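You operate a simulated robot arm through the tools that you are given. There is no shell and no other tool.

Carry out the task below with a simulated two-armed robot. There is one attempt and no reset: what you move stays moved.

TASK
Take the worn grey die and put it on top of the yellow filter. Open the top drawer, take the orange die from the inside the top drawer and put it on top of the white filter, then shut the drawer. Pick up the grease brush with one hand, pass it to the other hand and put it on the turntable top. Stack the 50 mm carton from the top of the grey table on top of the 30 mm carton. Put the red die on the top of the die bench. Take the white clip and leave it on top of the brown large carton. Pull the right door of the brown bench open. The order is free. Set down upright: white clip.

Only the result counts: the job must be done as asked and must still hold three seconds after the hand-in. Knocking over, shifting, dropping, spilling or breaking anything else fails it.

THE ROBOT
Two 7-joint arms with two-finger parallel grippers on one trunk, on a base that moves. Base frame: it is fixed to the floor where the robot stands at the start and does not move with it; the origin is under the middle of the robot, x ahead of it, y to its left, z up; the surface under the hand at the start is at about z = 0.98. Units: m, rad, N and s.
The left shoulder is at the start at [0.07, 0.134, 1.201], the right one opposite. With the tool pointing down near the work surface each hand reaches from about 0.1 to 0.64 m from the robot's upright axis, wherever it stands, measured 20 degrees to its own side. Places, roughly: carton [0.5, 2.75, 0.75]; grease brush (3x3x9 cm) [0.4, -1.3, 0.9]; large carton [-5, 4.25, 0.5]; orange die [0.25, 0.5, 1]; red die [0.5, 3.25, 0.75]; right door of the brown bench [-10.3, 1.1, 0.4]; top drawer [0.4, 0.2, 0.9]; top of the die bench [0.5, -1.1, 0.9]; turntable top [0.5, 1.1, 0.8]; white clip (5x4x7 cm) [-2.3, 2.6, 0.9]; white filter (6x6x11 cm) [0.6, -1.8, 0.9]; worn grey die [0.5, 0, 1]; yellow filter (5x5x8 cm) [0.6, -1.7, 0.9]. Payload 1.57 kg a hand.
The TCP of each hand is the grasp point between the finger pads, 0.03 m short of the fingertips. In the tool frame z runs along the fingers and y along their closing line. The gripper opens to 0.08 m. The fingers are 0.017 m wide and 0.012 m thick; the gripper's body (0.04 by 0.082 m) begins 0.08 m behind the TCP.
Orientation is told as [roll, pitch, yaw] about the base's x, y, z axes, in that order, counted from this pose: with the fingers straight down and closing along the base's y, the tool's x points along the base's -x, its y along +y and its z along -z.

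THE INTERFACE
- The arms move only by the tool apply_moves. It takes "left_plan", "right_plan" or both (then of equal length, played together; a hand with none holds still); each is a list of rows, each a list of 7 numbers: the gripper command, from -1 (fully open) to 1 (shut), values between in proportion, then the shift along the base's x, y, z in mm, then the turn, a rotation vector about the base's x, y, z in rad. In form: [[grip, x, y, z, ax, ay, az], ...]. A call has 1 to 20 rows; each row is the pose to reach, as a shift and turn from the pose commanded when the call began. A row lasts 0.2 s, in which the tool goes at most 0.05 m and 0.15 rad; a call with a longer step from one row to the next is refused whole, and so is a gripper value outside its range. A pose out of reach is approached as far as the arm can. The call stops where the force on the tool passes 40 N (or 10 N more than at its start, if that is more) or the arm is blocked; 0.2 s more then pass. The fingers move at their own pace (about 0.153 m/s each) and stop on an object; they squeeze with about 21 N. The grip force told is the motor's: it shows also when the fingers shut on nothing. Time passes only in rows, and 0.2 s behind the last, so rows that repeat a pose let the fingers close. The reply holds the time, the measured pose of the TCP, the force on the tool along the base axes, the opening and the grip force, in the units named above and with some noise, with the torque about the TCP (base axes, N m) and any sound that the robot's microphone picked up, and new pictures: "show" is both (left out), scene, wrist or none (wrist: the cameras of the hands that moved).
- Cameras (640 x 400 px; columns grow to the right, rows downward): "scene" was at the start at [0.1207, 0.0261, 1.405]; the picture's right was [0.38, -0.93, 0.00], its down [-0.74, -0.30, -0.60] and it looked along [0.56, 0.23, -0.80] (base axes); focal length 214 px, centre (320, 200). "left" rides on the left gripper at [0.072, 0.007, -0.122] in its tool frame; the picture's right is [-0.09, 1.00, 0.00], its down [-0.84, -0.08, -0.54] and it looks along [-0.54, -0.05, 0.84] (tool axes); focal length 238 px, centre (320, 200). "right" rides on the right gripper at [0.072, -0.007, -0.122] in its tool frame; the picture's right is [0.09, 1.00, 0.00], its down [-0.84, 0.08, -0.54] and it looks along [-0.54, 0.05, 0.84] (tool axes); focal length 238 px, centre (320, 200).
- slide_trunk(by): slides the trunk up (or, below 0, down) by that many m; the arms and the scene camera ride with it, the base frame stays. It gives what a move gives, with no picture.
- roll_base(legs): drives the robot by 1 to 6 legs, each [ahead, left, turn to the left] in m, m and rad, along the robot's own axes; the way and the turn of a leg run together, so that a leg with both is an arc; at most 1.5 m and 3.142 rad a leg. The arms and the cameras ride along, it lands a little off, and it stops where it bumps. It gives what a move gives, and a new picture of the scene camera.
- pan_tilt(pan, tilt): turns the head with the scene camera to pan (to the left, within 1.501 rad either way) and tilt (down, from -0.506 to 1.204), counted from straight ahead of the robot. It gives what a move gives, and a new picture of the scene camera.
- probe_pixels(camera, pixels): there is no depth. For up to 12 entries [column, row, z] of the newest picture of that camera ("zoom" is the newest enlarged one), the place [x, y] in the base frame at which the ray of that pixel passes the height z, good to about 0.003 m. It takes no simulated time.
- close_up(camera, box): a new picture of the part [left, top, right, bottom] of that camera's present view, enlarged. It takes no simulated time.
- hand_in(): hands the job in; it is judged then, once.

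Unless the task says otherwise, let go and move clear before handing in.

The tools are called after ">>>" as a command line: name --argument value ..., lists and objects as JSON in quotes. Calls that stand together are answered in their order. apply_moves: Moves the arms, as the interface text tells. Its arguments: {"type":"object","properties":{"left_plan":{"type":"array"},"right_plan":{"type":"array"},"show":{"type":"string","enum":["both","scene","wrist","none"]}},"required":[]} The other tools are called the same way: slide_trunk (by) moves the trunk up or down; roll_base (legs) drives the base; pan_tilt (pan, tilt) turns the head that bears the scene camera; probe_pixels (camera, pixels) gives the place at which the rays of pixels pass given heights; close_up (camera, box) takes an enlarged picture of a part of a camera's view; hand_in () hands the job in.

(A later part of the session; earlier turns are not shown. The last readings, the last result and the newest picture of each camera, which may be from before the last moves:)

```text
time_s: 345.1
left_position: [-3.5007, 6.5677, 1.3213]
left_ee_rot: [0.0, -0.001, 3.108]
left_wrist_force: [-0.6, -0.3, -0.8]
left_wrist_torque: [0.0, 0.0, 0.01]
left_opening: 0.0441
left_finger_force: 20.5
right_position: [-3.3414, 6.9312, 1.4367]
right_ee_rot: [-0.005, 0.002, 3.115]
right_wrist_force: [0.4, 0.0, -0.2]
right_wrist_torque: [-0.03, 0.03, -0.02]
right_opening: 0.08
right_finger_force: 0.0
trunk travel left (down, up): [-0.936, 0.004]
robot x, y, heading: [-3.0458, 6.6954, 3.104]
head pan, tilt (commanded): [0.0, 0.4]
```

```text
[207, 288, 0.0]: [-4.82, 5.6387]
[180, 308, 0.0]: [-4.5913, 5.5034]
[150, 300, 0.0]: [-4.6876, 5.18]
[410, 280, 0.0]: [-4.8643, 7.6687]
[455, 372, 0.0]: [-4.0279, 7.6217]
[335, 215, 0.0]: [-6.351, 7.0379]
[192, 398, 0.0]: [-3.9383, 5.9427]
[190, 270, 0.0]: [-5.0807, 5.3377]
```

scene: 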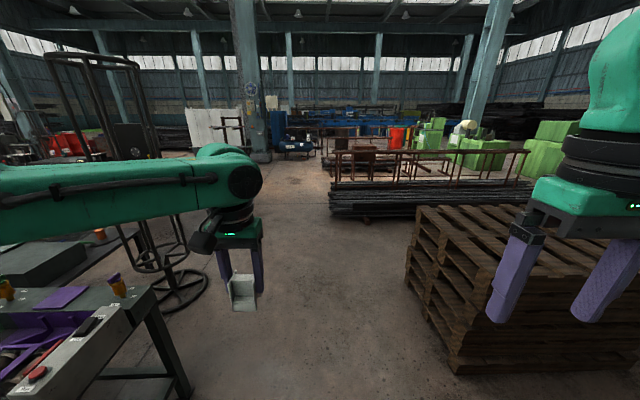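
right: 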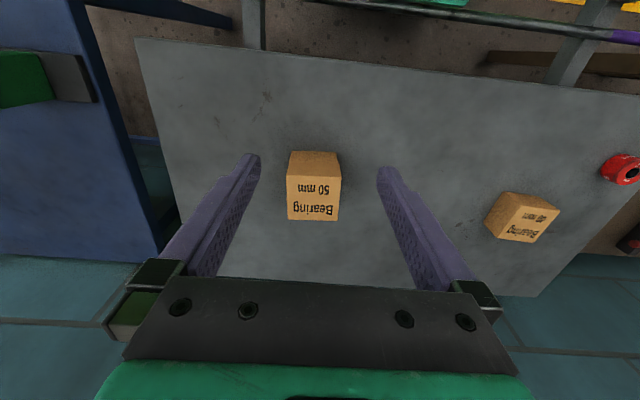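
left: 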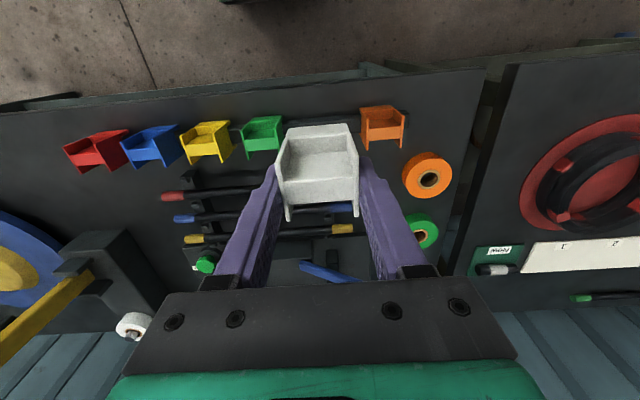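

The way west along y≈6.7 is free (cage ring up to y≈5.64, pallets from y≈7.6). I drive to x≈-5.9 and look south.

>>> roll_base --legs '[[1.4, 0.0, 0.03], [1.45, 0.0, 0]]'

>>> pan_tilt --pan 1.2 --tilt 0.4

>>> pan_tilt --pan 0.3 --tilt 0.4

```text
time_s: 358.9
left_position: [-6.3284, 6.5802, 1.3217]
left_ee_rot: [0.001, -0.003, 3.141]
left_wrist_force: [-0.3, 0.7, -1.0]
left_wrist_torque: [-0.01, 0.0, 0.01]
left_opening: 0.0443
left_finger_force: 21.2
right_position: [-6.1801, 6.9509, 1.4368]
right_ee_rot: [-0.004, 0.002, -3.137]
right_wrist_force: [-1.1, 0.0, -0.6]
right_wrist_torque: [0.0, 0.02, -0.02]
right_opening: 0.0798
right_finger_force: 0.0
trunk travel left (down, up): [-0.936, 0.004]
robot x, y, heading: [-5.8773, 6.723, 3.144]
head pan, tilt (commanded): [0.0, 0.4]
```

scene: 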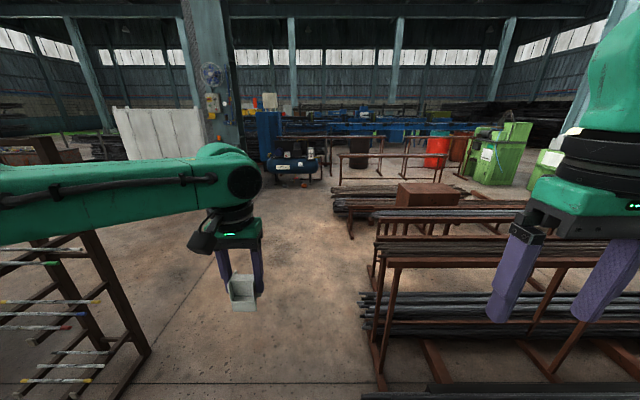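

```text
time_s: 360.3
left_position: [-6.3299, 6.5806, 1.32]
left_ee_rot: [0.001, -0.001, 3.14]
left_wrist_force: [0.5, -0.1, -0.2]
left_wrist_torque: [0.01, 0.03, -0.03]
left_opening: 0.0442
left_finger_force: 20.9
right_position: [-6.1808, 6.9507, 1.4373]
right_ee_rot: [-0.003, 0.002, -3.136]
right_wrist_force: [-0.7, -0.2, 0.7]
right_wrist_torque: [-0.04, -0.01, -0.01]
right_opening: 0.0801
right_finger_force: 0.1
trunk travel left (down, up): [-0.936, 0.004]
robot x, y, heading: [-5.8781, 6.7249, 3.142]
head pan, tilt (commanded): [1.201, 0.4]
```

scene: 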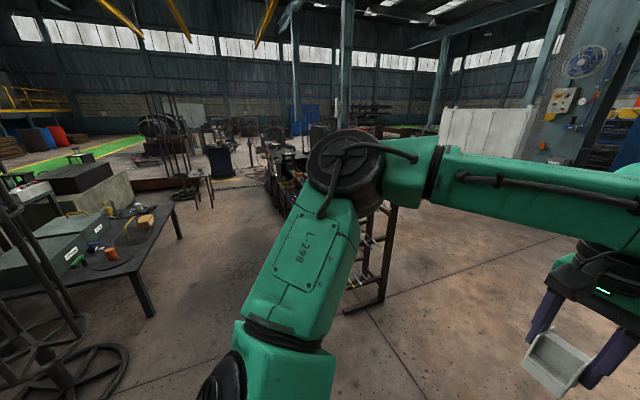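

```text
time_s: 361.5
left_position: [-6.3307, 6.5808, 1.3215]
left_ee_rot: [0.0, -0.003, 3.141]
left_wrist_force: [-0.3, 0.1, -0.2]
left_wrist_torque: [0.0, 0.01, -0.01]
left_opening: 0.0444
left_finger_force: 21.3
right_position: [-6.1804, 6.9509, 1.4362]
right_ee_rot: [-0.003, 0.002, -3.137]
right_wrist_force: [0.5, 0.2, -0.1]
right_wrist_torque: [-0.01, 0.02, -0.01]
right_opening: 0.0802
right_finger_force: 0.1
trunk travel left (down, up): [-0.936, 0.004]
robot x, y, heading: [-5.8784, 6.7238, 3.139]
head pan, tilt (commanded): [0.3, 0.4]
```

scene: 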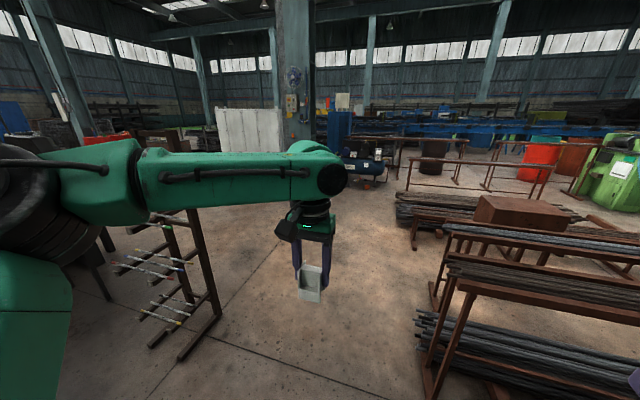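

In the southward view the carton is at (145,220) on the table's near edge, with free floor beside it. I re-aim there and probe the table edge and the rod rack for clearance.

>>> pan_tilt --pan 1.4 --tilt 0.5

>>> probe_pixels --camera "scene" --pixels '[[180, 195, 0.5], [180, 195, 0.45], [150, 320, 0.0], [160, 270, 0.0], [310, 270, 0.0], [330, 300, 0.0], [240, 200, 0.0], [240, 300, 0.0]]'

>>> close_up --camera "scene" --box '[60, 120, 340, 300]'

```text
time_s: 362.8
left_position: [-6.3302, 6.5805, 1.3211]
left_ee_rot: [-0.001, -0.001, 3.139]
left_wrist_force: [-0.1, 0.2, 0.0]
left_wrist_torque: [0.02, 0.02, 0.01]
left_opening: 0.0443
left_finger_force: 21.0
right_position: [-6.1809, 6.9511, 1.4378]
right_ee_rot: [-0.004, 0.002, -3.136]
right_wrist_force: [-0.1, 0.5, 0.6]
right_wrist_torque: [0.01, 0.02, -0.01]
right_opening: 0.0802
right_finger_force: 0.0
trunk travel left (down, up): [-0.936, 0.004]
robot x, y, heading: [-5.877, 6.7194, 3.142]
head pan, tilt (commanded): [1.4, 0.499]
```

scene: 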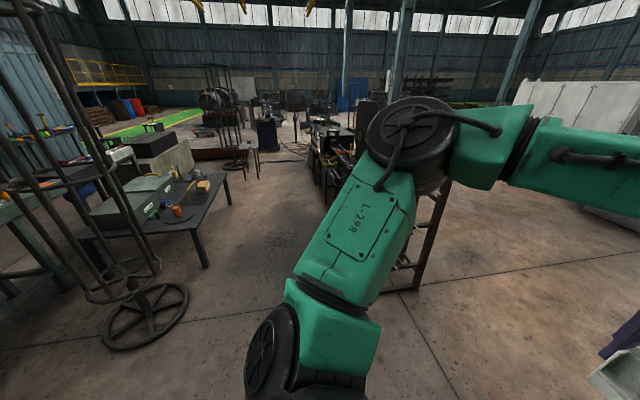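

```text
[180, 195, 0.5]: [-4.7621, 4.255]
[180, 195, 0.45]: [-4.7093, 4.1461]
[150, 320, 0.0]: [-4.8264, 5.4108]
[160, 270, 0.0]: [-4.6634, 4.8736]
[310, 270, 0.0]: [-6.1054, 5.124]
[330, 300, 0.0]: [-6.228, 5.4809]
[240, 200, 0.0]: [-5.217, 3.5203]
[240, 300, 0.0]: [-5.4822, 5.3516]
```

```text
2.22 times, centred on (200, 210) of scene
```

zoom: 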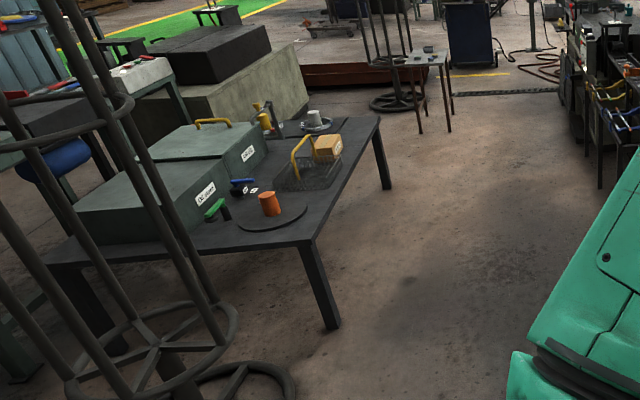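

>>> probe_pixels --camera "scene" --pixels '[[208, 267, 0.0], [231, 204, 0.0], [199, 229, 0.45], [227, 172, 0.45], [199, 229, 0.5], [227, 172, 0.5], [203, 186, 0.5], [203, 190, 0.47], [325, 170, 0.0], [325, 190, 0.0], [310, 200, 0.0]]'

```text
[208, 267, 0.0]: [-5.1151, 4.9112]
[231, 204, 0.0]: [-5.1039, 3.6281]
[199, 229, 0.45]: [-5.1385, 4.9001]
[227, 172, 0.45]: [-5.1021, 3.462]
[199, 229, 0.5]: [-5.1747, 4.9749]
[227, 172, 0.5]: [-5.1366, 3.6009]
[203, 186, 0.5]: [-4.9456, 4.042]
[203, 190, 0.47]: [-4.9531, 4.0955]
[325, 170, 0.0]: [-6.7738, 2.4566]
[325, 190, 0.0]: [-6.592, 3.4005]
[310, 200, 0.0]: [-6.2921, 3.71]
```

The table's west edge is at x≈-5.13, its top z≈0.45, with the carton near (-4.95,4.1). A rod rack stands somewhere around (-6.2,5.3), so I measure it before passing.

>>> pan_tilt --pan 0.75 --tilt 0.6

>>> close_up --camera "scene" --box '[0, 0, 640, 400]'

```text
time_s: 363.8
left_position: [-6.3299, 6.5809, 1.3215]
left_ee_rot: [0.001, 0.0, 3.14]
left_wrist_force: [0.2, -0.7, -0.6]
left_wrist_torque: [0.01, 0.0, -0.01]
left_opening: 0.0445
left_finger_force: 20.9
right_position: [-6.1799, 6.9504, 1.4367]
right_ee_rot: [-0.003, 0.003, -3.136]
right_wrist_force: [0.3, -0.4, 0.6]
right_wrist_torque: [0.01, 0.02, -0.02]
right_opening: 0.0801
right_finger_force: 0.0
trunk travel left (down, up): [-0.936, 0.004]
robot x, y, heading: [-5.8767, 6.722, 3.143]
head pan, tilt (commanded): [0.75, 0.6]
```

scene: 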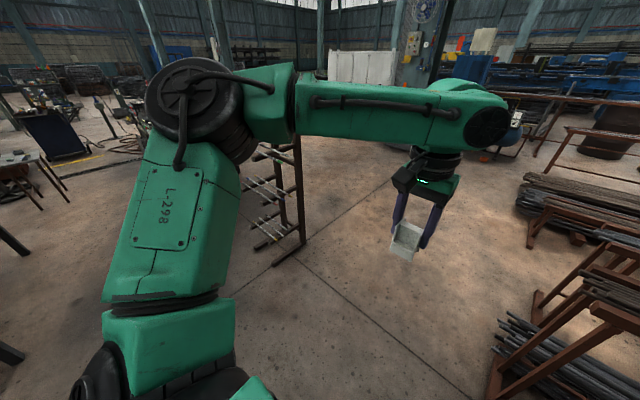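

```text
1.00 times, centred on (320, 200) of scene (not enlarged: the box is as wide or as high as the picture)
```

zoom: 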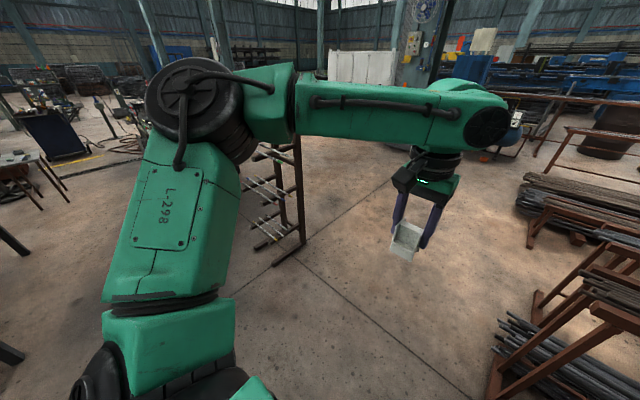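

>>> probe_pixels --camera "scene" --pixels '[[275, 264, 0.0], [303, 242, 0.0], [240, 270, 0.0], [250, 180, 0.0], [300, 300, 0.0], [260, 320, 0.0], [350, 200, 0.0], [490, 398, 0.0], [535, 318, 0.0]]'

```text
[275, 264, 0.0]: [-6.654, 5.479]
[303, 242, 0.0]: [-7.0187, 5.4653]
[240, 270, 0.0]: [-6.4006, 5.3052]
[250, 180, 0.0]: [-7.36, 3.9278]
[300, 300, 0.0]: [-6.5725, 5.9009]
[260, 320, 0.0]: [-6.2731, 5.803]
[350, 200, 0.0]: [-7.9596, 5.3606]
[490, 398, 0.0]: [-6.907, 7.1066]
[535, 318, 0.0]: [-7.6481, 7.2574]
```

The rack's east side is at x≈-6.65, so the corridor x -6.6…-5.1 is wide enough at x≈-5.85. I turn around to face east and strafe south to y≈4.2.

>>> roll_base --legs '[[0, 0, 1.571], [0, 0, 1.571], [0, -1.3, 0]]'

>>> pan_tilt --pan -0.5 --tilt 0.5

```text
time_s: 377.9
left_position: [-5.4325, 5.5746, 1.322]
left_ee_rot: [-0.003, -0.004, -0.003]
left_wrist_force: [-0.6, -0.5, -0.3]
left_wrist_torque: [0.02, -0.01, 0.02]
left_opening: 0.0445
left_finger_force: 21.2
right_position: [-5.5814, 5.2051, 1.4368]
right_ee_rot: [-0.003, 0.001, 0.003]
right_wrist_force: [-0.3, 0.2, 0.1]
right_wrist_torque: [0.01, 0.0, -0.02]
right_opening: 0.0803
right_finger_force: 0.0
trunk travel left (down, up): [-0.936, 0.004]
robot x, y, heading: [-5.8865, 5.4352, -0.005]
head pan, tilt (commanded): [0.75, 0.6]
```

scene: 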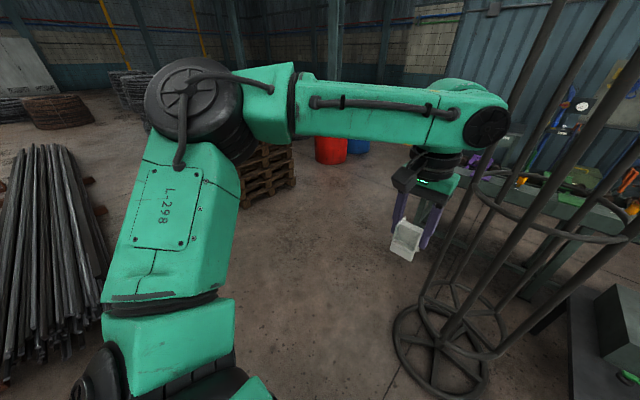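

```text
time_s: 379.4
left_position: [-5.4327, 5.5744, 1.3217]
left_ee_rot: [-0.001, -0.001, -0.003]
left_wrist_force: [0.0, -0.2, 0.3]
left_wrist_torque: [0.0, -0.02, -0.02]
left_opening: 0.0441
left_finger_force: 20.9
right_position: [-5.5813, 5.2039, 1.4374]
right_ee_rot: [-0.004, 0.003, 0.004]
right_wrist_force: [0.5, 0.1, 0.0]
right_wrist_torque: [0.01, -0.02, -0.01]
right_opening: 0.08
right_finger_force: 0.0
trunk travel left (down, up): [-0.936, 0.004]
robot x, y, heading: [-5.8814, 5.4334, 0.002]
head pan, tilt (commanded): [-0.499, 0.499]
```

scene: 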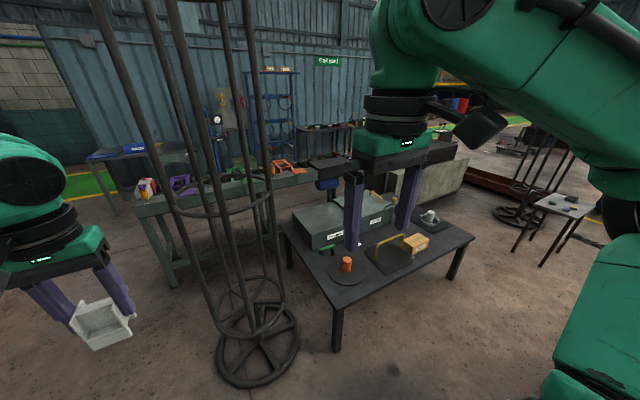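

The path is clear; I continue south to y≈4.0 and face the carton.

>>> roll_base --legs '[[0, -1.4, 0]]'

>>> pan_tilt --pan 0.0 --tilt 0.7

>>> close_up --camera "left" --box '[0, 0, 640, 400]'

```text
time_s: 386.4
left_position: [-5.4255, 4.1614, 1.3208]
left_ee_rot: [-0.001, -0.002, 0.015]
left_wrist_force: [0.3, -0.4, -0.6]
left_wrist_torque: [0.0, -0.04, 0.04]
left_opening: 0.0442
left_finger_force: 20.9
right_position: [-5.5682, 3.7892, 1.4377]
right_ee_rot: [-0.004, 0.002, 0.023]
right_wrist_force: [-0.3, -0.1, 0.4]
right_wrist_torque: [-0.01, -0.03, 0.01]
right_opening: 0.08
right_finger_force: 0.2
trunk travel left (down, up): [-0.936, 0.004]
robot x, y, heading: [-5.8759, 4.0092, 0.013]
head pan, tilt (commanded): [-0.499, 0.499]
```

scene: 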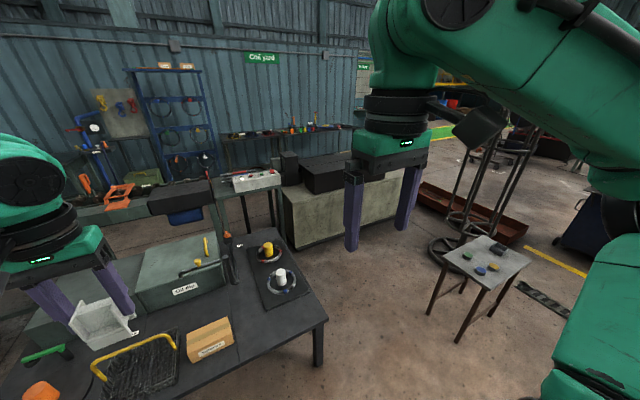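

```text
time_s: 387.4
left_position: [-5.426, 4.1609, 1.3215]
left_ee_rot: [0.001, -0.001, 0.013]
left_wrist_force: [0.2, 0.8, 0.3]
left_wrist_torque: [-0.01, 0.0, 0.0]
left_opening: 0.0443
left_finger_force: 21.1
right_position: [-5.5687, 3.7891, 1.4368]
right_ee_rot: [-0.003, 0.0, 0.023]
right_wrist_force: [0.0, 0.5, -0.3]
right_wrist_torque: [0.0, -0.04, -0.03]
right_opening: 0.0799
right_finger_force: 0.0
trunk travel left (down, up): [-0.936, 0.004]
robot x, y, heading: [-5.8717, 4.0103, 0.014]
head pan, tilt (commanded): [0.0, 0.7]
```

scene: 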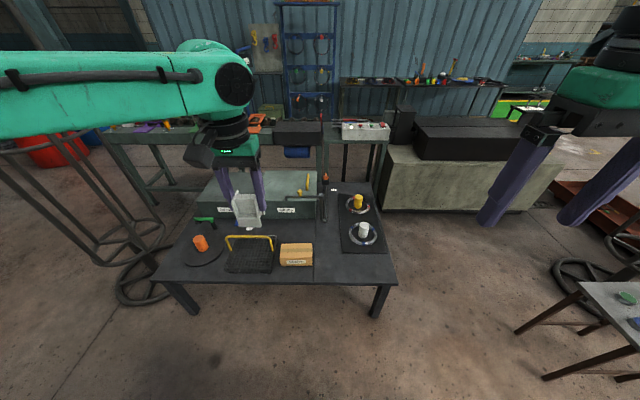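

```text
1.00 times, centred on (320, 200) of left (not enlarged: the box is as wide or as high as the picture)
```

zoom: 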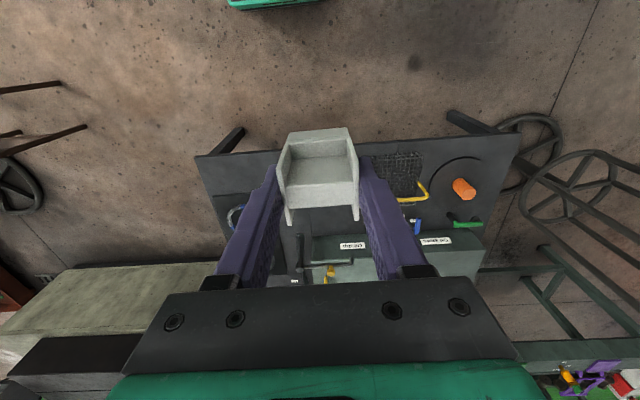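

The carton with tape is at (297,254), right beside the wire basket. I zoom and probe it.

>>> close_up --camera "scene" --box '[220, 220, 340, 290]'

>>> probe_pixels --camera "zoom" --pixels '[[320, 115, 0.55], [495, 115, 0.55], [495, 155, 0.55], [320, 160, 0.55], [320, 160, 0.5], [405, 135, 0.5], [405, 135, 0.55], [405, 135, 0.6], [320, 208, 0.45], [490, 208, 0.45]]'

```text
5.33 times, centred on (280, 255) of scene
```

zoom: 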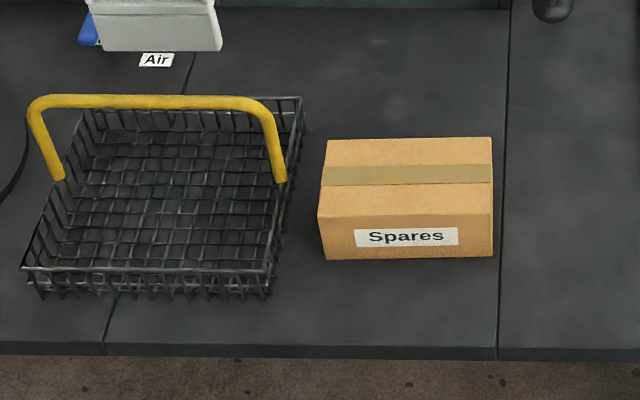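

```text
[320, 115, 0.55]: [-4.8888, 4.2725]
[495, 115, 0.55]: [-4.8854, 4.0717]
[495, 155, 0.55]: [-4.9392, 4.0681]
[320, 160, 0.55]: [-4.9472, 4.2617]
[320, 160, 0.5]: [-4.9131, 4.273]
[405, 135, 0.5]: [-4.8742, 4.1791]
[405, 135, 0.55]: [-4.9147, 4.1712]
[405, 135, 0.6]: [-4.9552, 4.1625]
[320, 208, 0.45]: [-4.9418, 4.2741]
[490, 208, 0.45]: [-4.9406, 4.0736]
```

The "Spares" carton is about 0.19 m wide, top near z≈0.545, centre near (-4.93,4.165), so there is ample room for the clip. I roll ahead to x≈-5.43 and lower the trunk by 0.5 m.

>>> roll_base --legs '[[0.44, 0, -0.013]]'

>>> slide_trunk --by -0.5

>>> pan_tilt --pan 0.2 --tilt 0.8

>>> close_up --camera "left" --box '[0, 0, 640, 400]'

```text
time_s: 390.1
left_position: [-4.9851, 4.1655, 1.3221]
left_ee_rot: [0.0, -0.003, 0.01]
left_wrist_force: [-0.3, -0.2, -0.2]
left_wrist_torque: [-0.01, -0.02, -0.02]
left_opening: 0.0439
left_finger_force: 20.4
right_position: [-5.1285, 3.794, 1.438]
right_ee_rot: [-0.003, 0.001, 0.019]
right_wrist_force: [-0.7, 0.3, -0.9]
right_wrist_torque: [-0.01, -0.01, -0.02]
right_opening: 0.0801
right_finger_force: 0.0
trunk travel left (down, up): [-0.936, 0.004]
robot x, y, heading: [-5.4288, 4.0164, 0.01]
head pan, tilt (commanded): [0.0, 0.7]
```

scene: 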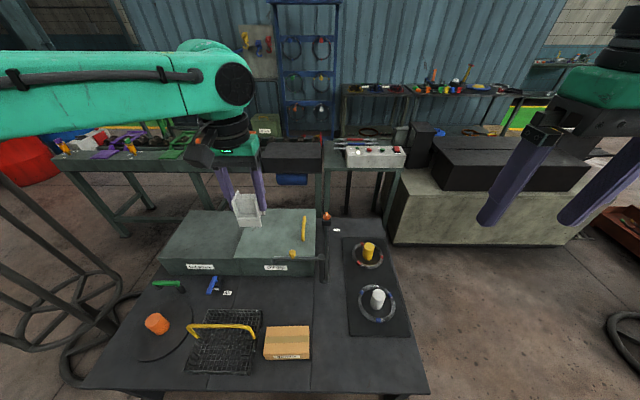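

```text
refused: -0.5 is not a number from -0.4 to 0.4
```

```text
time_s: 390.8
left_position: [-4.9818, 4.1664, 1.3216]
left_ee_rot: [-0.001, -0.002, 0.01]
left_wrist_force: [0.4, 0.3, 0.0]
left_wrist_torque: [0.0, -0.01, 0.01]
left_opening: 0.0442
left_finger_force: 20.6
right_position: [-5.1259, 3.7945, 1.438]
right_ee_rot: [-0.004, 0.002, 0.019]
right_wrist_force: [0.1, 0.7, 0.3]
right_wrist_torque: [0.0, -0.01, -0.01]
right_opening: 0.0802
right_finger_force: 0.0
trunk travel left (down, up): [-0.936, 0.004]
robot x, y, heading: [-5.4326, 4.0161, 0.011]
head pan, tilt (commanded): [0.201, 0.799]
```

scene: 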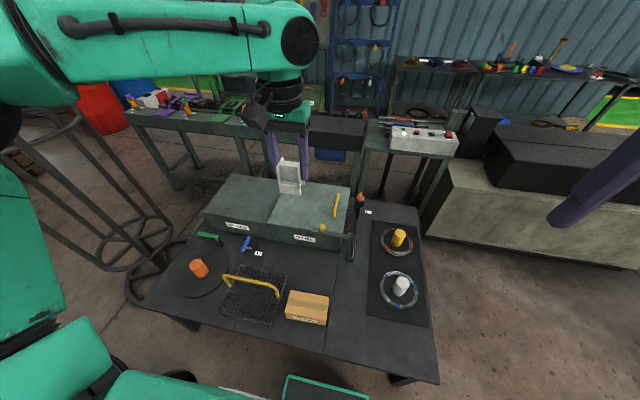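

```text
1.00 times, centred on (320, 200) of left (not enlarged: the box is as wide or as high as the picture)
```

zoom: 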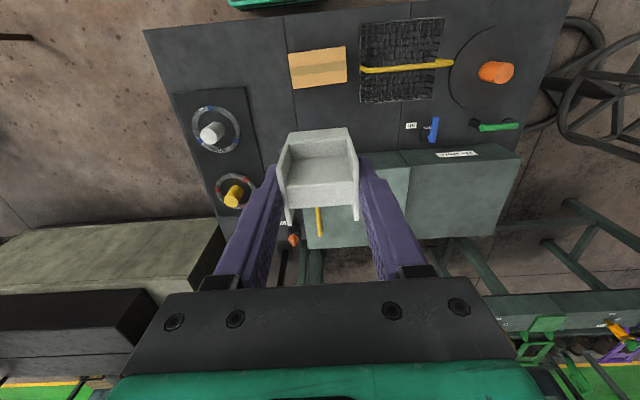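

>>> slide_trunk --by -0.4

>>> apply_moves --left_plan '[[1, 0, 0, 0, 0, 0, 0]]' --show "both"

>>> close_up --camera "left" --box '[240, 40, 440, 165]'

>>> close_up --camera "scene" --box '[200, 180, 360, 280]'

```text
time_s: 394.6
left_position: [-4.9813, 4.1664, 0.9211]
left_ee_rot: [-0.001, -0.002, 0.011]
left_wrist_force: [0.4, 0.1, 0.8]
left_wrist_torque: [-0.01, -0.01, 0.02]
left_opening: 0.0442
left_finger_force: 21.0
right_position: [-5.1251, 3.7937, 1.0367]
right_ee_rot: [-0.004, 0.002, 0.018]
right_wrist_force: [0.2, -0.9, 0.1]
right_wrist_torque: [0.01, -0.01, -0.01]
right_opening: 0.0799
right_finger_force: 0.0
trunk travel left (down, up): [-0.536, 0.404]
robot x, y, heading: [-5.432, 4.0238, 0.015]
head pan, tilt (commanded): [0.201, 0.799]
```

```text
time_s: 395.0
left_position: [-4.9815, 4.1655, 0.9216]
left_ee_rot: [0.0, -0.001, 0.01]
left_wrist_force: [-0.7, 0.1, -1.5]
left_wrist_torque: [-0.01, -0.01, -0.03]
left_opening: 0.0443
left_finger_force: 21.0
right_position: [-5.1252, 3.7935, 1.0365]
right_ee_rot: [-0.002, 0.001, 0.017]
right_wrist_force: [0.0, 0.1, 0.0]
right_wrist_torque: [-0.02, -0.02, 0.0]
right_opening: 0.0802
right_finger_force: 0.1
trunk travel left (down, up): [-0.536, 0.404]
robot x, y, heading: [-5.4295, 4.0148, 0.021]
head pan, tilt (commanded): [0.201, 0.799]
```

scene: 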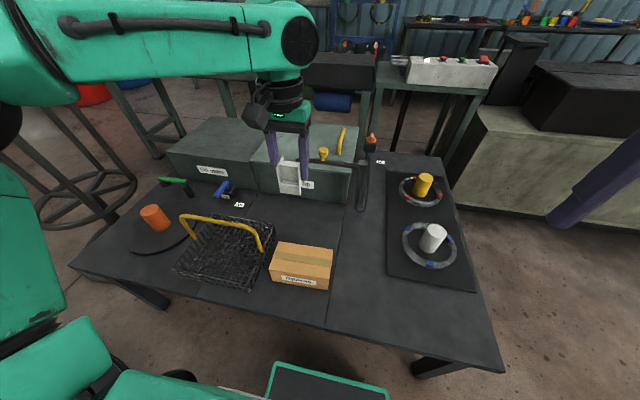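
left: 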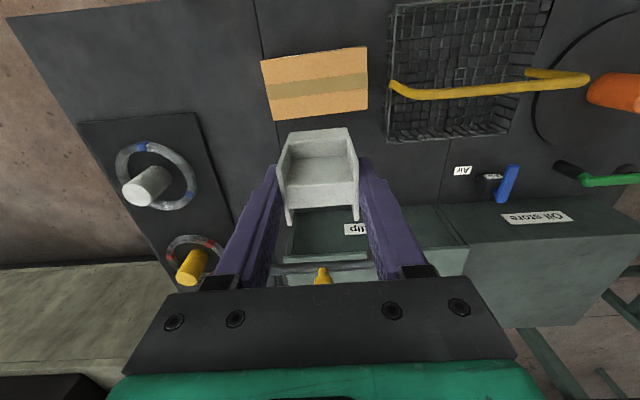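

```text
3.20 times, centred on (340, 102) of left
```

zoom: 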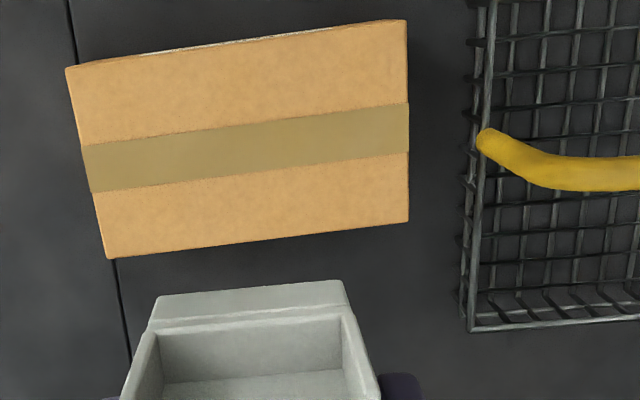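

```text
4.00 times, centred on (280, 230) of scene
```

zoom: 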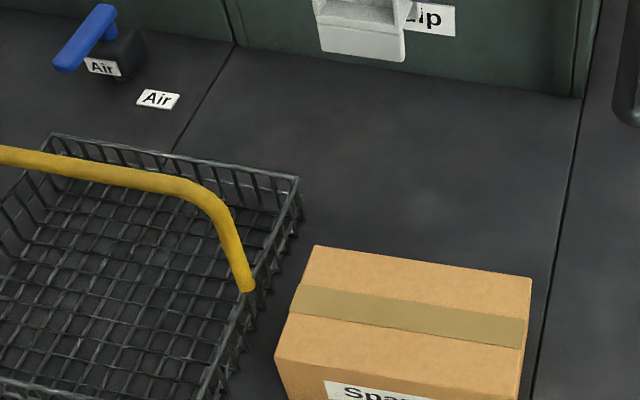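

>>> probe_pixels --camera "left" --pixels '[[260.9, 60.75, 0.55], [366.6, 45.75, 0.55], [367.5, 108.9, 0.55], [273.75, 120.1, 0.55], [314, 84, 0.53], [314, 84, 0.55], [314, 84, 0.57]]'

>>> probe_pixels --camera "scene" --pixels '[[278.75, 241.75, 0.55], [332.5, 249.5, 0.55], [268.75, 268.75, 0.55], [278.75, 241.75, 0.53], [332.5, 249.5, 0.53], [268.75, 268.75, 0.53], [278.75, 241.75, 0.57], [332.5, 249.5, 0.57]]'

```text
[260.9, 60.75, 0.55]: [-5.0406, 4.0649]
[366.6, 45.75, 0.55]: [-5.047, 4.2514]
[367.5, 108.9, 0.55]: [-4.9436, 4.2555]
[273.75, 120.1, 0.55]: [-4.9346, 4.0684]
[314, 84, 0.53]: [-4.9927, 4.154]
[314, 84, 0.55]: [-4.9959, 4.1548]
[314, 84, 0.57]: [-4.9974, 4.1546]
```

```text
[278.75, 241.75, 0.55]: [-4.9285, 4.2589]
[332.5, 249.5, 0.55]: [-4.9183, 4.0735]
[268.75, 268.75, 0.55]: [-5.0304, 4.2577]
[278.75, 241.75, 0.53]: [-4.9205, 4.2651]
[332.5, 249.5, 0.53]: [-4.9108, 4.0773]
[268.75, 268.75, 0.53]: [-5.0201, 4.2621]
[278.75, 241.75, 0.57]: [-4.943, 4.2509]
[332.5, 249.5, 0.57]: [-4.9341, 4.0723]
```

Both views agree on a top height of about 0.57 with the carton's centre at (-4.993,4.158). I lower the clip to about 2 cm above it.

>>> apply_moves --left_plan '[[1, -4, -3, -40, 0, 0, 0], [1, -8, -6, -80, 0, 0, 0], [1, -10, -8, -125, 0, 0, 0], [1, -10, -8, -170, 0, 0, 0], [1, -10, -8, -215, 0, 0, 0], [1, -10, -8, -255, 0, 0, 0], [1, -10, -8, -268, 0, 0, 0], [1, -10, -8, -268, 0, 0, 0]]' --show "both"

>>> close_up --camera "scene" --box '[200, 180, 360, 310]'

```text
time_s: 396.8
left_position: [-4.9931, 4.158, 0.6533]
left_ee_rot: [-0.001, -0.003, 0.01]
left_wrist_force: [0.1, -0.3, -0.8]
left_wrist_torque: [0.0, 0.01, 0.01]
left_opening: 0.0443
left_finger_force: 21.5
left hand out of reach, approached as far as the arm can: row 7
right_position: [-5.1248, 3.7934, 1.0374]
right_ee_rot: [-0.003, 0.002, 0.018]
right_wrist_force: [0.7, -0.2, -0.8]
right_wrist_torque: [0.0, 0.04, 0.01]
right_opening: 0.0798
right_finger_force: 0.0
trunk travel left (down, up): [-0.536, 0.404]
robot x, y, heading: [-5.4317, 4.0225, 0.008]
head pan, tilt (commanded): [0.201, 0.799]
```

scene: 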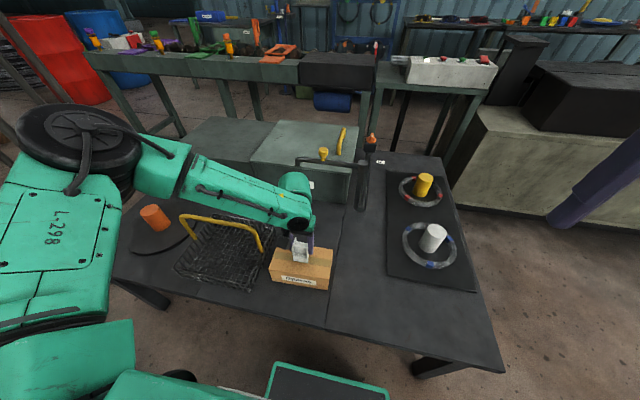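
left: 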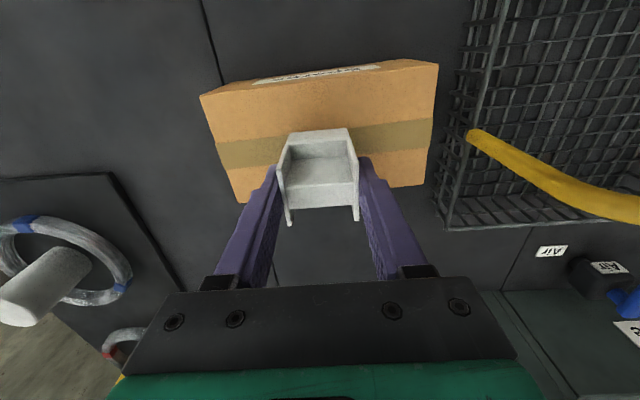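

```text
3.08 times, centred on (280, 245) of scene
```

zoom: 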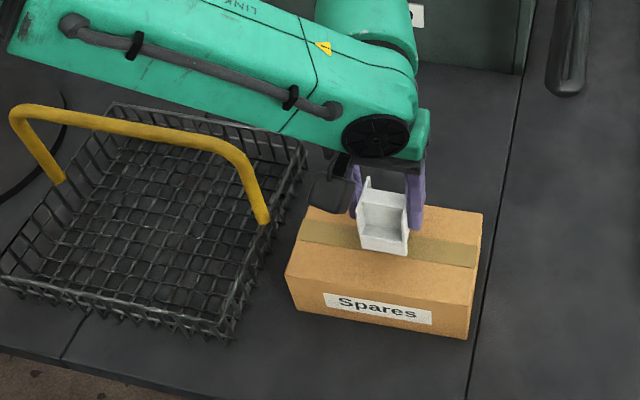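

The clip hovers ~2 cm above the carton, well placed on its top. I lower the rest with the trunk in small steps, watching the force.

>>> slide_trunk --by -0.012

>>> slide_trunk --by -0.005

>>> close_up --camera "scene" --box '[250, 210, 350, 290]'

```text
time_s: 397.4
left_position: [-4.9912, 4.1601, 0.6413]
left_ee_rot: [-0.002, -0.001, 0.01]
left_wrist_force: [-0.1, -0.4, -1.3]
left_wrist_torque: [-0.03, 0.0, 0.03]
left_opening: 0.0444
left_finger_force: 20.9
right_position: [-5.1251, 3.794, 1.0254]
right_ee_rot: [-0.004, 0.002, 0.017]
right_wrist_force: [-0.1, 0.9, -0.2]
right_wrist_torque: [-0.03, 0.02, 0.01]
right_opening: 0.08
right_finger_force: 0.0
trunk travel left (down, up): [-0.524, 0.416]
robot x, y, heading: [-5.4292, 4.0166, 0.013]
head pan, tilt (commanded): [0.201, 0.799]
```

```text
time_s: 397.9
left_position: [-4.9925, 4.158, 0.6384]
left_ee_rot: [-0.003, -0.008, 0.013]
left_wrist_force: [1.7, 3.5, 16.0]
left_wrist_torque: [0.11, -0.17, 0.01]
left_opening: 0.0442
left_finger_force: 21.3
right_position: [-5.1274, 3.794, 1.0201]
right_ee_rot: [-0.003, 0.0, 0.017]
right_wrist_force: [0.2, 0.5, 1.1]
right_wrist_torque: [0.03, 0.02, 0.03]
right_opening: 0.0799
right_finger_force: 0.0
trunk travel left (down, up): [-0.519, 0.421]
robot x, y, heading: [-5.4334, 4.0163, 0.012]
head pan, tilt (commanded): [0.201, 0.799]
```

```text
5.00 times, centred on (300, 250) of scene
```

zoom: 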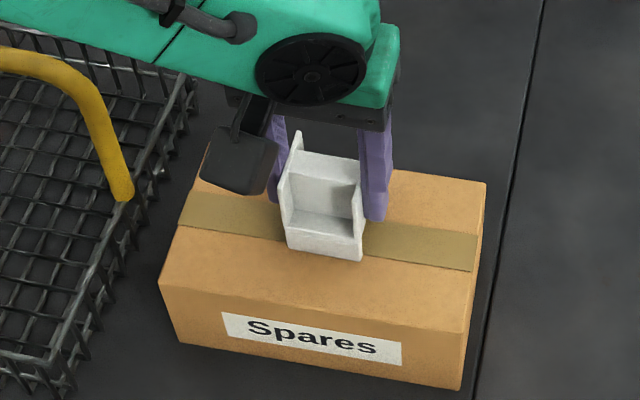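

Contact at 16 N; the clip stands on the carton. I open the fingers and rise straight up.

>>> apply_moves --left_plan '[[0.4, 0, 0, 1, 0, 0, 0], [-0.1, 0, 0, 1, 0, 0, 0], [-0.5, 0, 0, 1, 0, 0, 0], [-0.5, 0, 0, 1, 0, 0, 0]]' --show "wrist"

>>> apply_moves --left_plan '[[-0.5, 0, 0, 12, 0, 0, 0], [-0.5, 0, 0, 35, 0, 0, 0], [-0.5, 0, 0, 75, 0, 0, 0], [-0.5, 0, 0, 120, 0, 0, 0], [-0.5, -10, 0, 165, 0, 0, 0], [-0.5, -20, 0, 210, 0, 0, 0]]' --show "both"

>>> close_up --camera "scene" --box '[220, 190, 360, 300]'

```text
time_s: 398.9
left_position: [-4.9932, 4.1578, 0.6379]
left_ee_rot: [-0.001, -0.002, 0.011]
left_wrist_force: [0.3, 0.0, -0.7]
left_wrist_torque: [0.03, -0.03, 0.01]
left_opening: 0.0601
left_finger_force: 0.0
right_position: [-5.126, 3.7936, 1.0195]
right_ee_rot: [-0.004, 0.001, 0.018]
right_wrist_force: [-0.7, -0.1, -0.4]
right_wrist_torque: [-0.02, -0.02, 0.02]
right_opening: 0.08
right_finger_force: 0.1
trunk travel left (down, up): [-0.519, 0.421]
robot x, y, heading: [-5.4299, 4.0218, 0.006]
head pan, tilt (commanded): [0.201, 0.799]
```

left: 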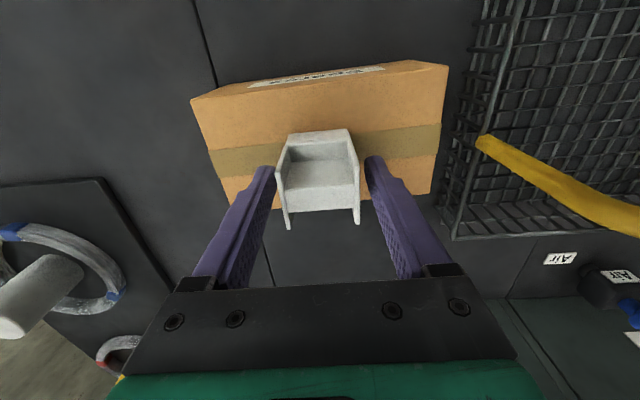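

```text
time_s: 400.4
left_position: [-5.0145, 4.1599, 0.8481]
left_ee_rot: [0.002, -0.002, 0.011]
left_wrist_force: [-1.7, 0.3, 0.3]
left_wrist_torque: [-0.04, 0.0, 0.04]
left_opening: 0.0598
left_finger_force: 0.0
right_position: [-5.1268, 3.7932, 1.021]
right_ee_rot: [-0.004, 0.001, 0.018]
right_wrist_force: [-0.7, 0.8, 0.0]
right_wrist_torque: [-0.02, -0.01, 0.0]
right_opening: 0.0799
right_finger_force: 0.0
trunk travel left (down, up): [-0.519, 0.421]
robot x, y, heading: [-5.4293, 4.0183, 0.014]
head pan, tilt (commanded): [0.201, 0.799]
```

scene: 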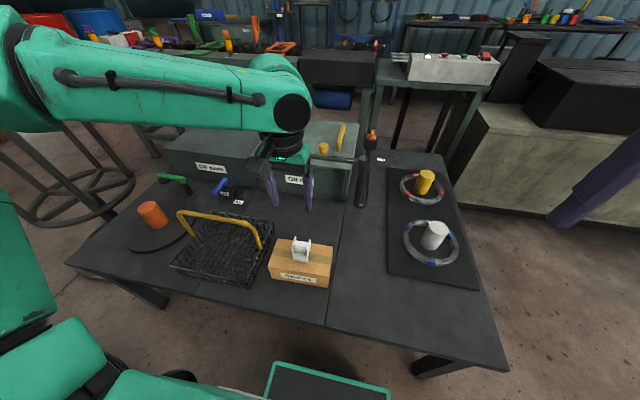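
left: 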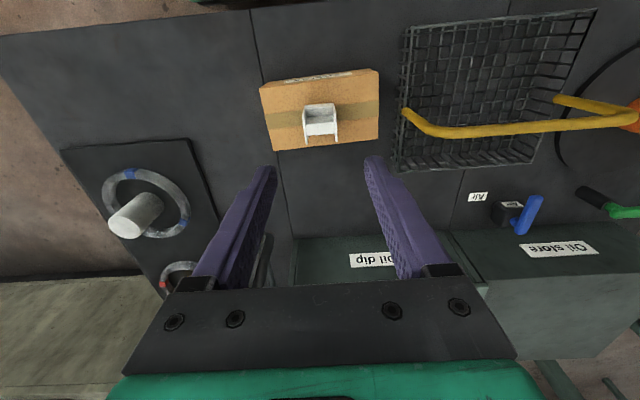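

```text
3.64 times, centred on (290, 245) of scene
```

zoom: 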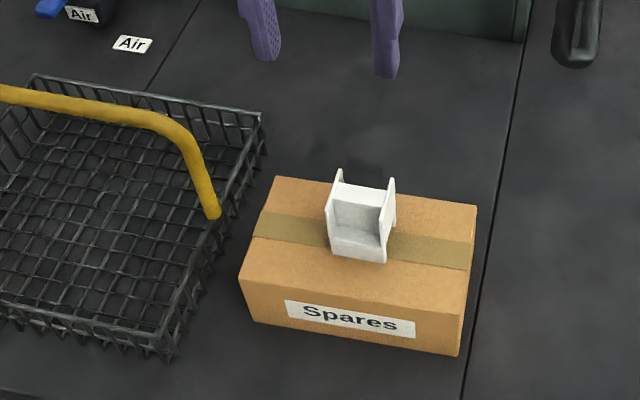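

The white clip stands upright on the "Spares" carton. I back off, raise the trunk, and turn west toward the brown bench at about (-10.3,1.1).

>>> roll_base --legs '[[-0.42, 0, 0]]'

>>> slide_trunk --by 0.4

>>> roll_base --legs '[[0, 0, -1.571], [0, 0, -1.571]]'

>>> pan_tilt --pan 0.0 --tilt 0.4

>>> pan_tilt --pan 0.7 --tilt 0.4

```text
time_s: 402.9
left_position: [-5.4372, 4.1556, 0.8481]
left_ee_rot: [-0.002, -0.001, 0.015]
left_wrist_force: [-0.8, -0.3, -0.2]
left_wrist_torque: [-0.01, 0.01, 0.01]
left_opening: 0.0599
left_finger_force: 0.0
right_position: [-5.5476, 3.79, 1.0207]
right_ee_rot: [-0.002, 0.003, 0.021]
right_wrist_force: [-0.4, -0.5, 0.1]
right_wrist_torque: [-0.02, 0.0, 0.0]
right_opening: 0.0798
right_finger_force: 0.0
trunk travel left (down, up): [-0.519, 0.421]
robot x, y, heading: [-5.8536, 4.017, 0.013]
head pan, tilt (commanded): [0.201, 0.799]
```

scene: 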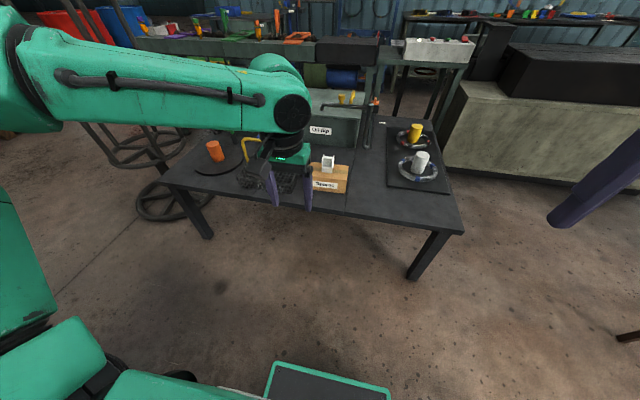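

```text
time_s: 406.8
left_position: [-5.4358, 4.1555, 1.2484]
left_ee_rot: [-0.001, -0.002, 0.014]
left_wrist_force: [0.0, 0.3, -0.3]
left_wrist_torque: [0.04, -0.01, 0.0]
left_opening: 0.0604
left_finger_force: 0.0
right_position: [-5.5473, 3.7885, 1.4211]
right_ee_rot: [-0.004, 0.002, 0.02]
right_wrist_force: [0.1, 0.3, -0.3]
right_wrist_torque: [0.0, 0.02, 0.02]
right_opening: 0.0802
right_finger_force: 0.1
trunk travel left (down, up): [-0.919, 0.021]
robot x, y, heading: [-5.8516, 4.0135, 0.015]
head pan, tilt (commanded): [0.201, 0.799]
```

```text
time_s: 414.9
left_position: [-6.2731, 3.875, 1.2489]
left_ee_rot: [-0.001, -0.001, -3.138]
left_wrist_force: [-0.7, 0.5, 0.1]
left_wrist_torque: [-0.03, 0.01, 0.0]
left_opening: 0.0599
left_finger_force: 0.1
right_position: [-6.156, 4.2405, 1.4203]
right_ee_rot: [-0.003, 0.001, -3.132]
right_wrist_force: [0.0, 0.8, -0.3]
right_wrist_torque: [0.02, -0.01, -0.03]
right_opening: 0.0801
right_finger_force: 0.0
trunk travel left (down, up): [-0.919, 0.021]
robot x, y, heading: [-5.853, 4.0154, -3.138]
head pan, tilt (commanded): [0.201, 0.799]
```

scene: 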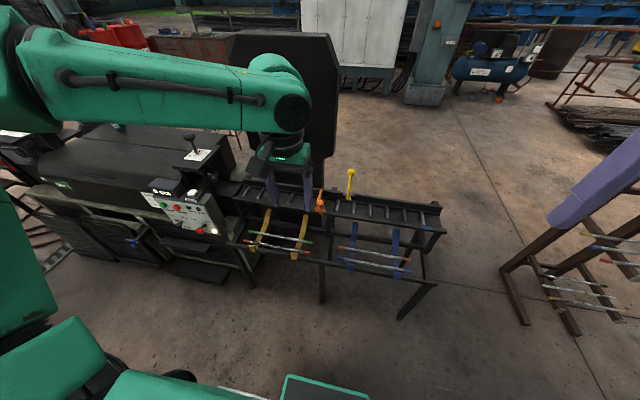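

```text
time_s: 415.7
left_position: [-6.2734, 3.8756, 1.2475]
left_ee_rot: [0.0, -0.002, -3.137]
left_wrist_force: [-0.4, 0.4, 0.8]
left_wrist_torque: [0.03, 0.03, -0.01]
left_opening: 0.0601
left_finger_force: 0.1
right_position: [-6.1568, 4.2408, 1.4201]
right_ee_rot: [-0.003, 0.002, -3.131]
right_wrist_force: [0.0, 1.0, -0.2]
right_wrist_torque: [0.01, -0.01, 0.0]
right_opening: 0.08
right_finger_force: 0.1
trunk travel left (down, up): [-0.919, 0.021]
robot x, y, heading: [-5.8536, 4.0151, -3.131]
head pan, tilt (commanded): [0.0, 0.4]
```

scene: 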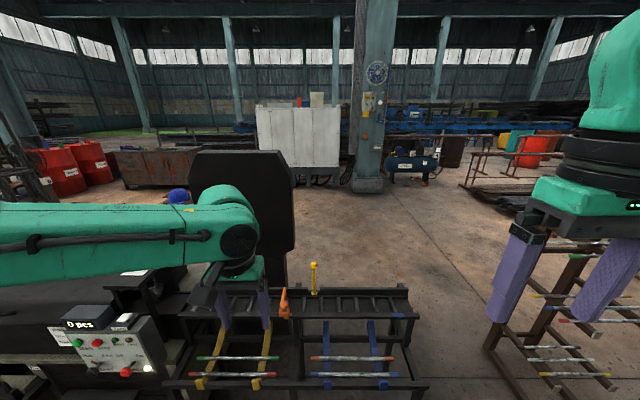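

```text
time_s: 416.8
left_position: [-6.2724, 3.8762, 1.2476]
left_ee_rot: [-0.003, -0.001, -3.139]
left_wrist_force: [-0.2, -0.8, 0.2]
left_wrist_torque: [0.04, 0.02, 0.02]
left_opening: 0.0601
left_finger_force: 0.1
right_position: [-6.158, 4.2407, 1.4206]
right_ee_rot: [-0.003, 0.002, -3.131]
right_wrist_force: [0.5, 0.2, -0.3]
right_wrist_torque: [0.0, -0.02, 0.0]
right_opening: 0.0802
right_finger_force: 0.0
trunk travel left (down, up): [-0.919, 0.021]
robot x, y, heading: [-5.8529, 4.0173, -3.133]
head pan, tilt (commanded): [0.7, 0.4]
```

scene: 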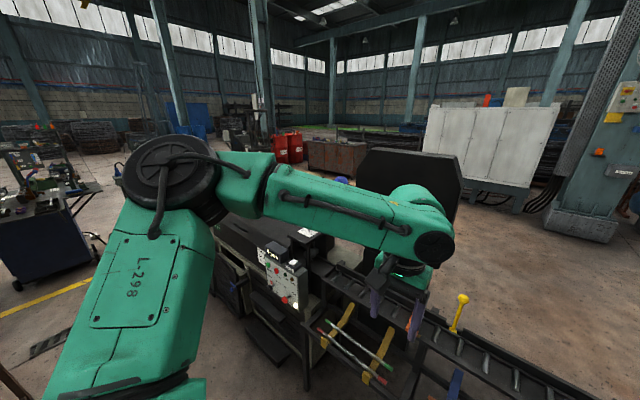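

The rusty brown cabinet at (337,157), next to red bins, lies in the direction of (-10.3,1.0). I zoom in on it.

>>> close_up --camera "scene" --box '[260, 110, 420, 210]'

>>> pan_tilt --pan 0.45 --tilt 0.3

>>> close_up --camera "scene" --box '[180, 110, 340, 210]'

```text
4.00 times, centred on (340, 160) of scene
```

zoom: 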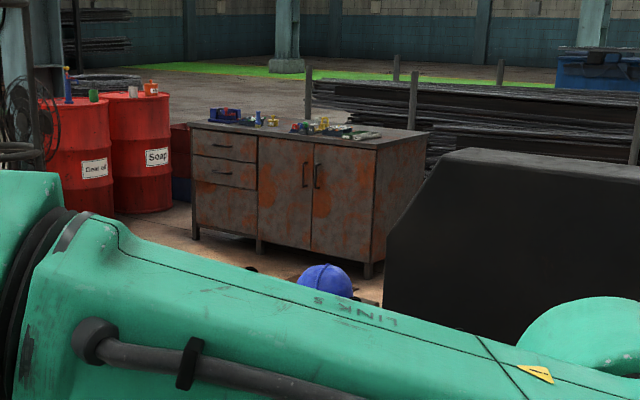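

```text
time_s: 417.6
left_position: [-6.2722, 3.876, 1.2473]
left_ee_rot: [-0.003, -0.002, -3.138]
left_wrist_force: [0.5, -0.3, -0.2]
left_wrist_torque: [0.0, -0.01, -0.02]
left_opening: 0.06
left_finger_force: 0.1
right_position: [-6.1569, 4.2406, 1.4206]
right_ee_rot: [-0.003, 0.002, -3.132]
right_wrist_force: [1.0, 0.3, 0.2]
right_wrist_torque: [0.01, 0.02, -0.01]
right_opening: 0.0802
right_finger_force: 0.0
trunk travel left (down, up): [-0.919, 0.021]
robot x, y, heading: [-5.8528, 4.0161, -3.14]
head pan, tilt (commanded): [0.45, 0.3]
```

scene: 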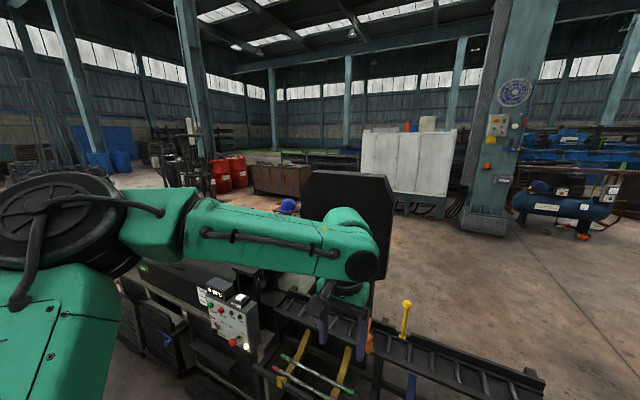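

```text
4.00 times, centred on (260, 160) of scene
```

zoom: 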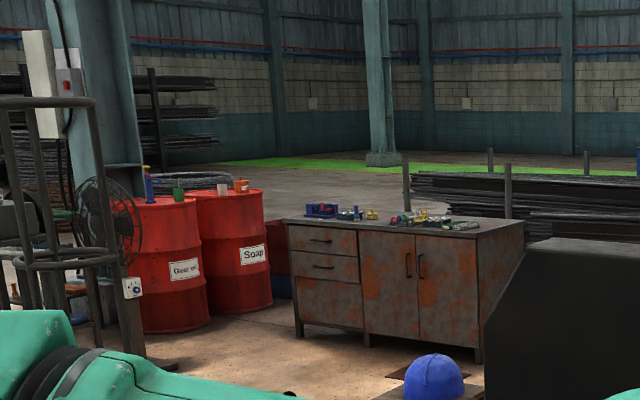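

The brown bench faces us (+x): drawers left, two doors right with adjacent vertical handles; the right door hinges on the far (north) side. To get there I must pass between the saw's roller track and the rod rack, so I measure that gap.

>>> pan_tilt --pan -0.15 --tilt 0.6

>>> close_up --camera "scene" --box '[0, 0, 640, 400]'

```text
time_s: 418.6
left_position: [-6.2729, 3.8764, 1.2475]
left_ee_rot: [-0.001, -0.002, -3.139]
left_wrist_force: [0.2, 0.2, -0.4]
left_wrist_torque: [0.01, 0.01, 0.02]
left_opening: 0.06
left_finger_force: 0.1
right_position: [-6.1564, 4.2408, 1.4185]
right_ee_rot: [-0.003, 0.002, -3.131]
right_wrist_force: [0.3, -0.1, 0.2]
right_wrist_torque: [0.02, -0.05, -0.02]
right_opening: 0.08
right_finger_force: 0.0
trunk travel left (down, up): [-0.919, 0.021]
robot x, y, heading: [-5.8524, 4.0118, -3.136]
head pan, tilt (commanded): [-0.15, 0.6]
```

scene: 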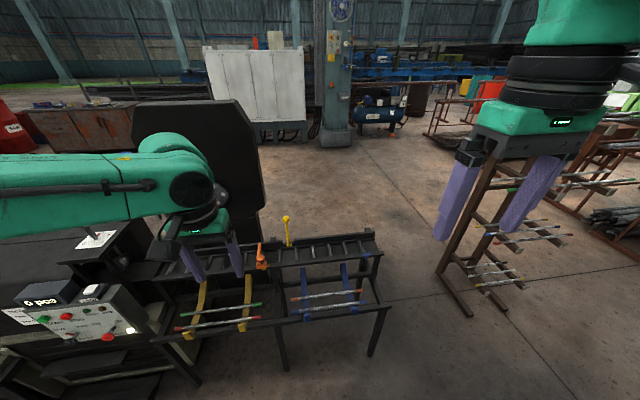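

```text
1.00 times, centred on (320, 200) of scene (not enlarged: the box is as wide or as high as the picture)
```

zoom: 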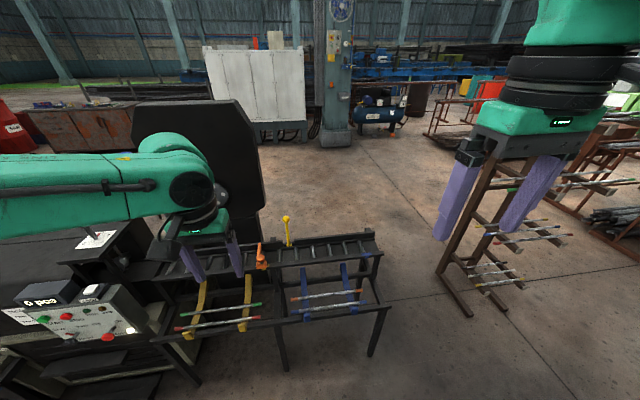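

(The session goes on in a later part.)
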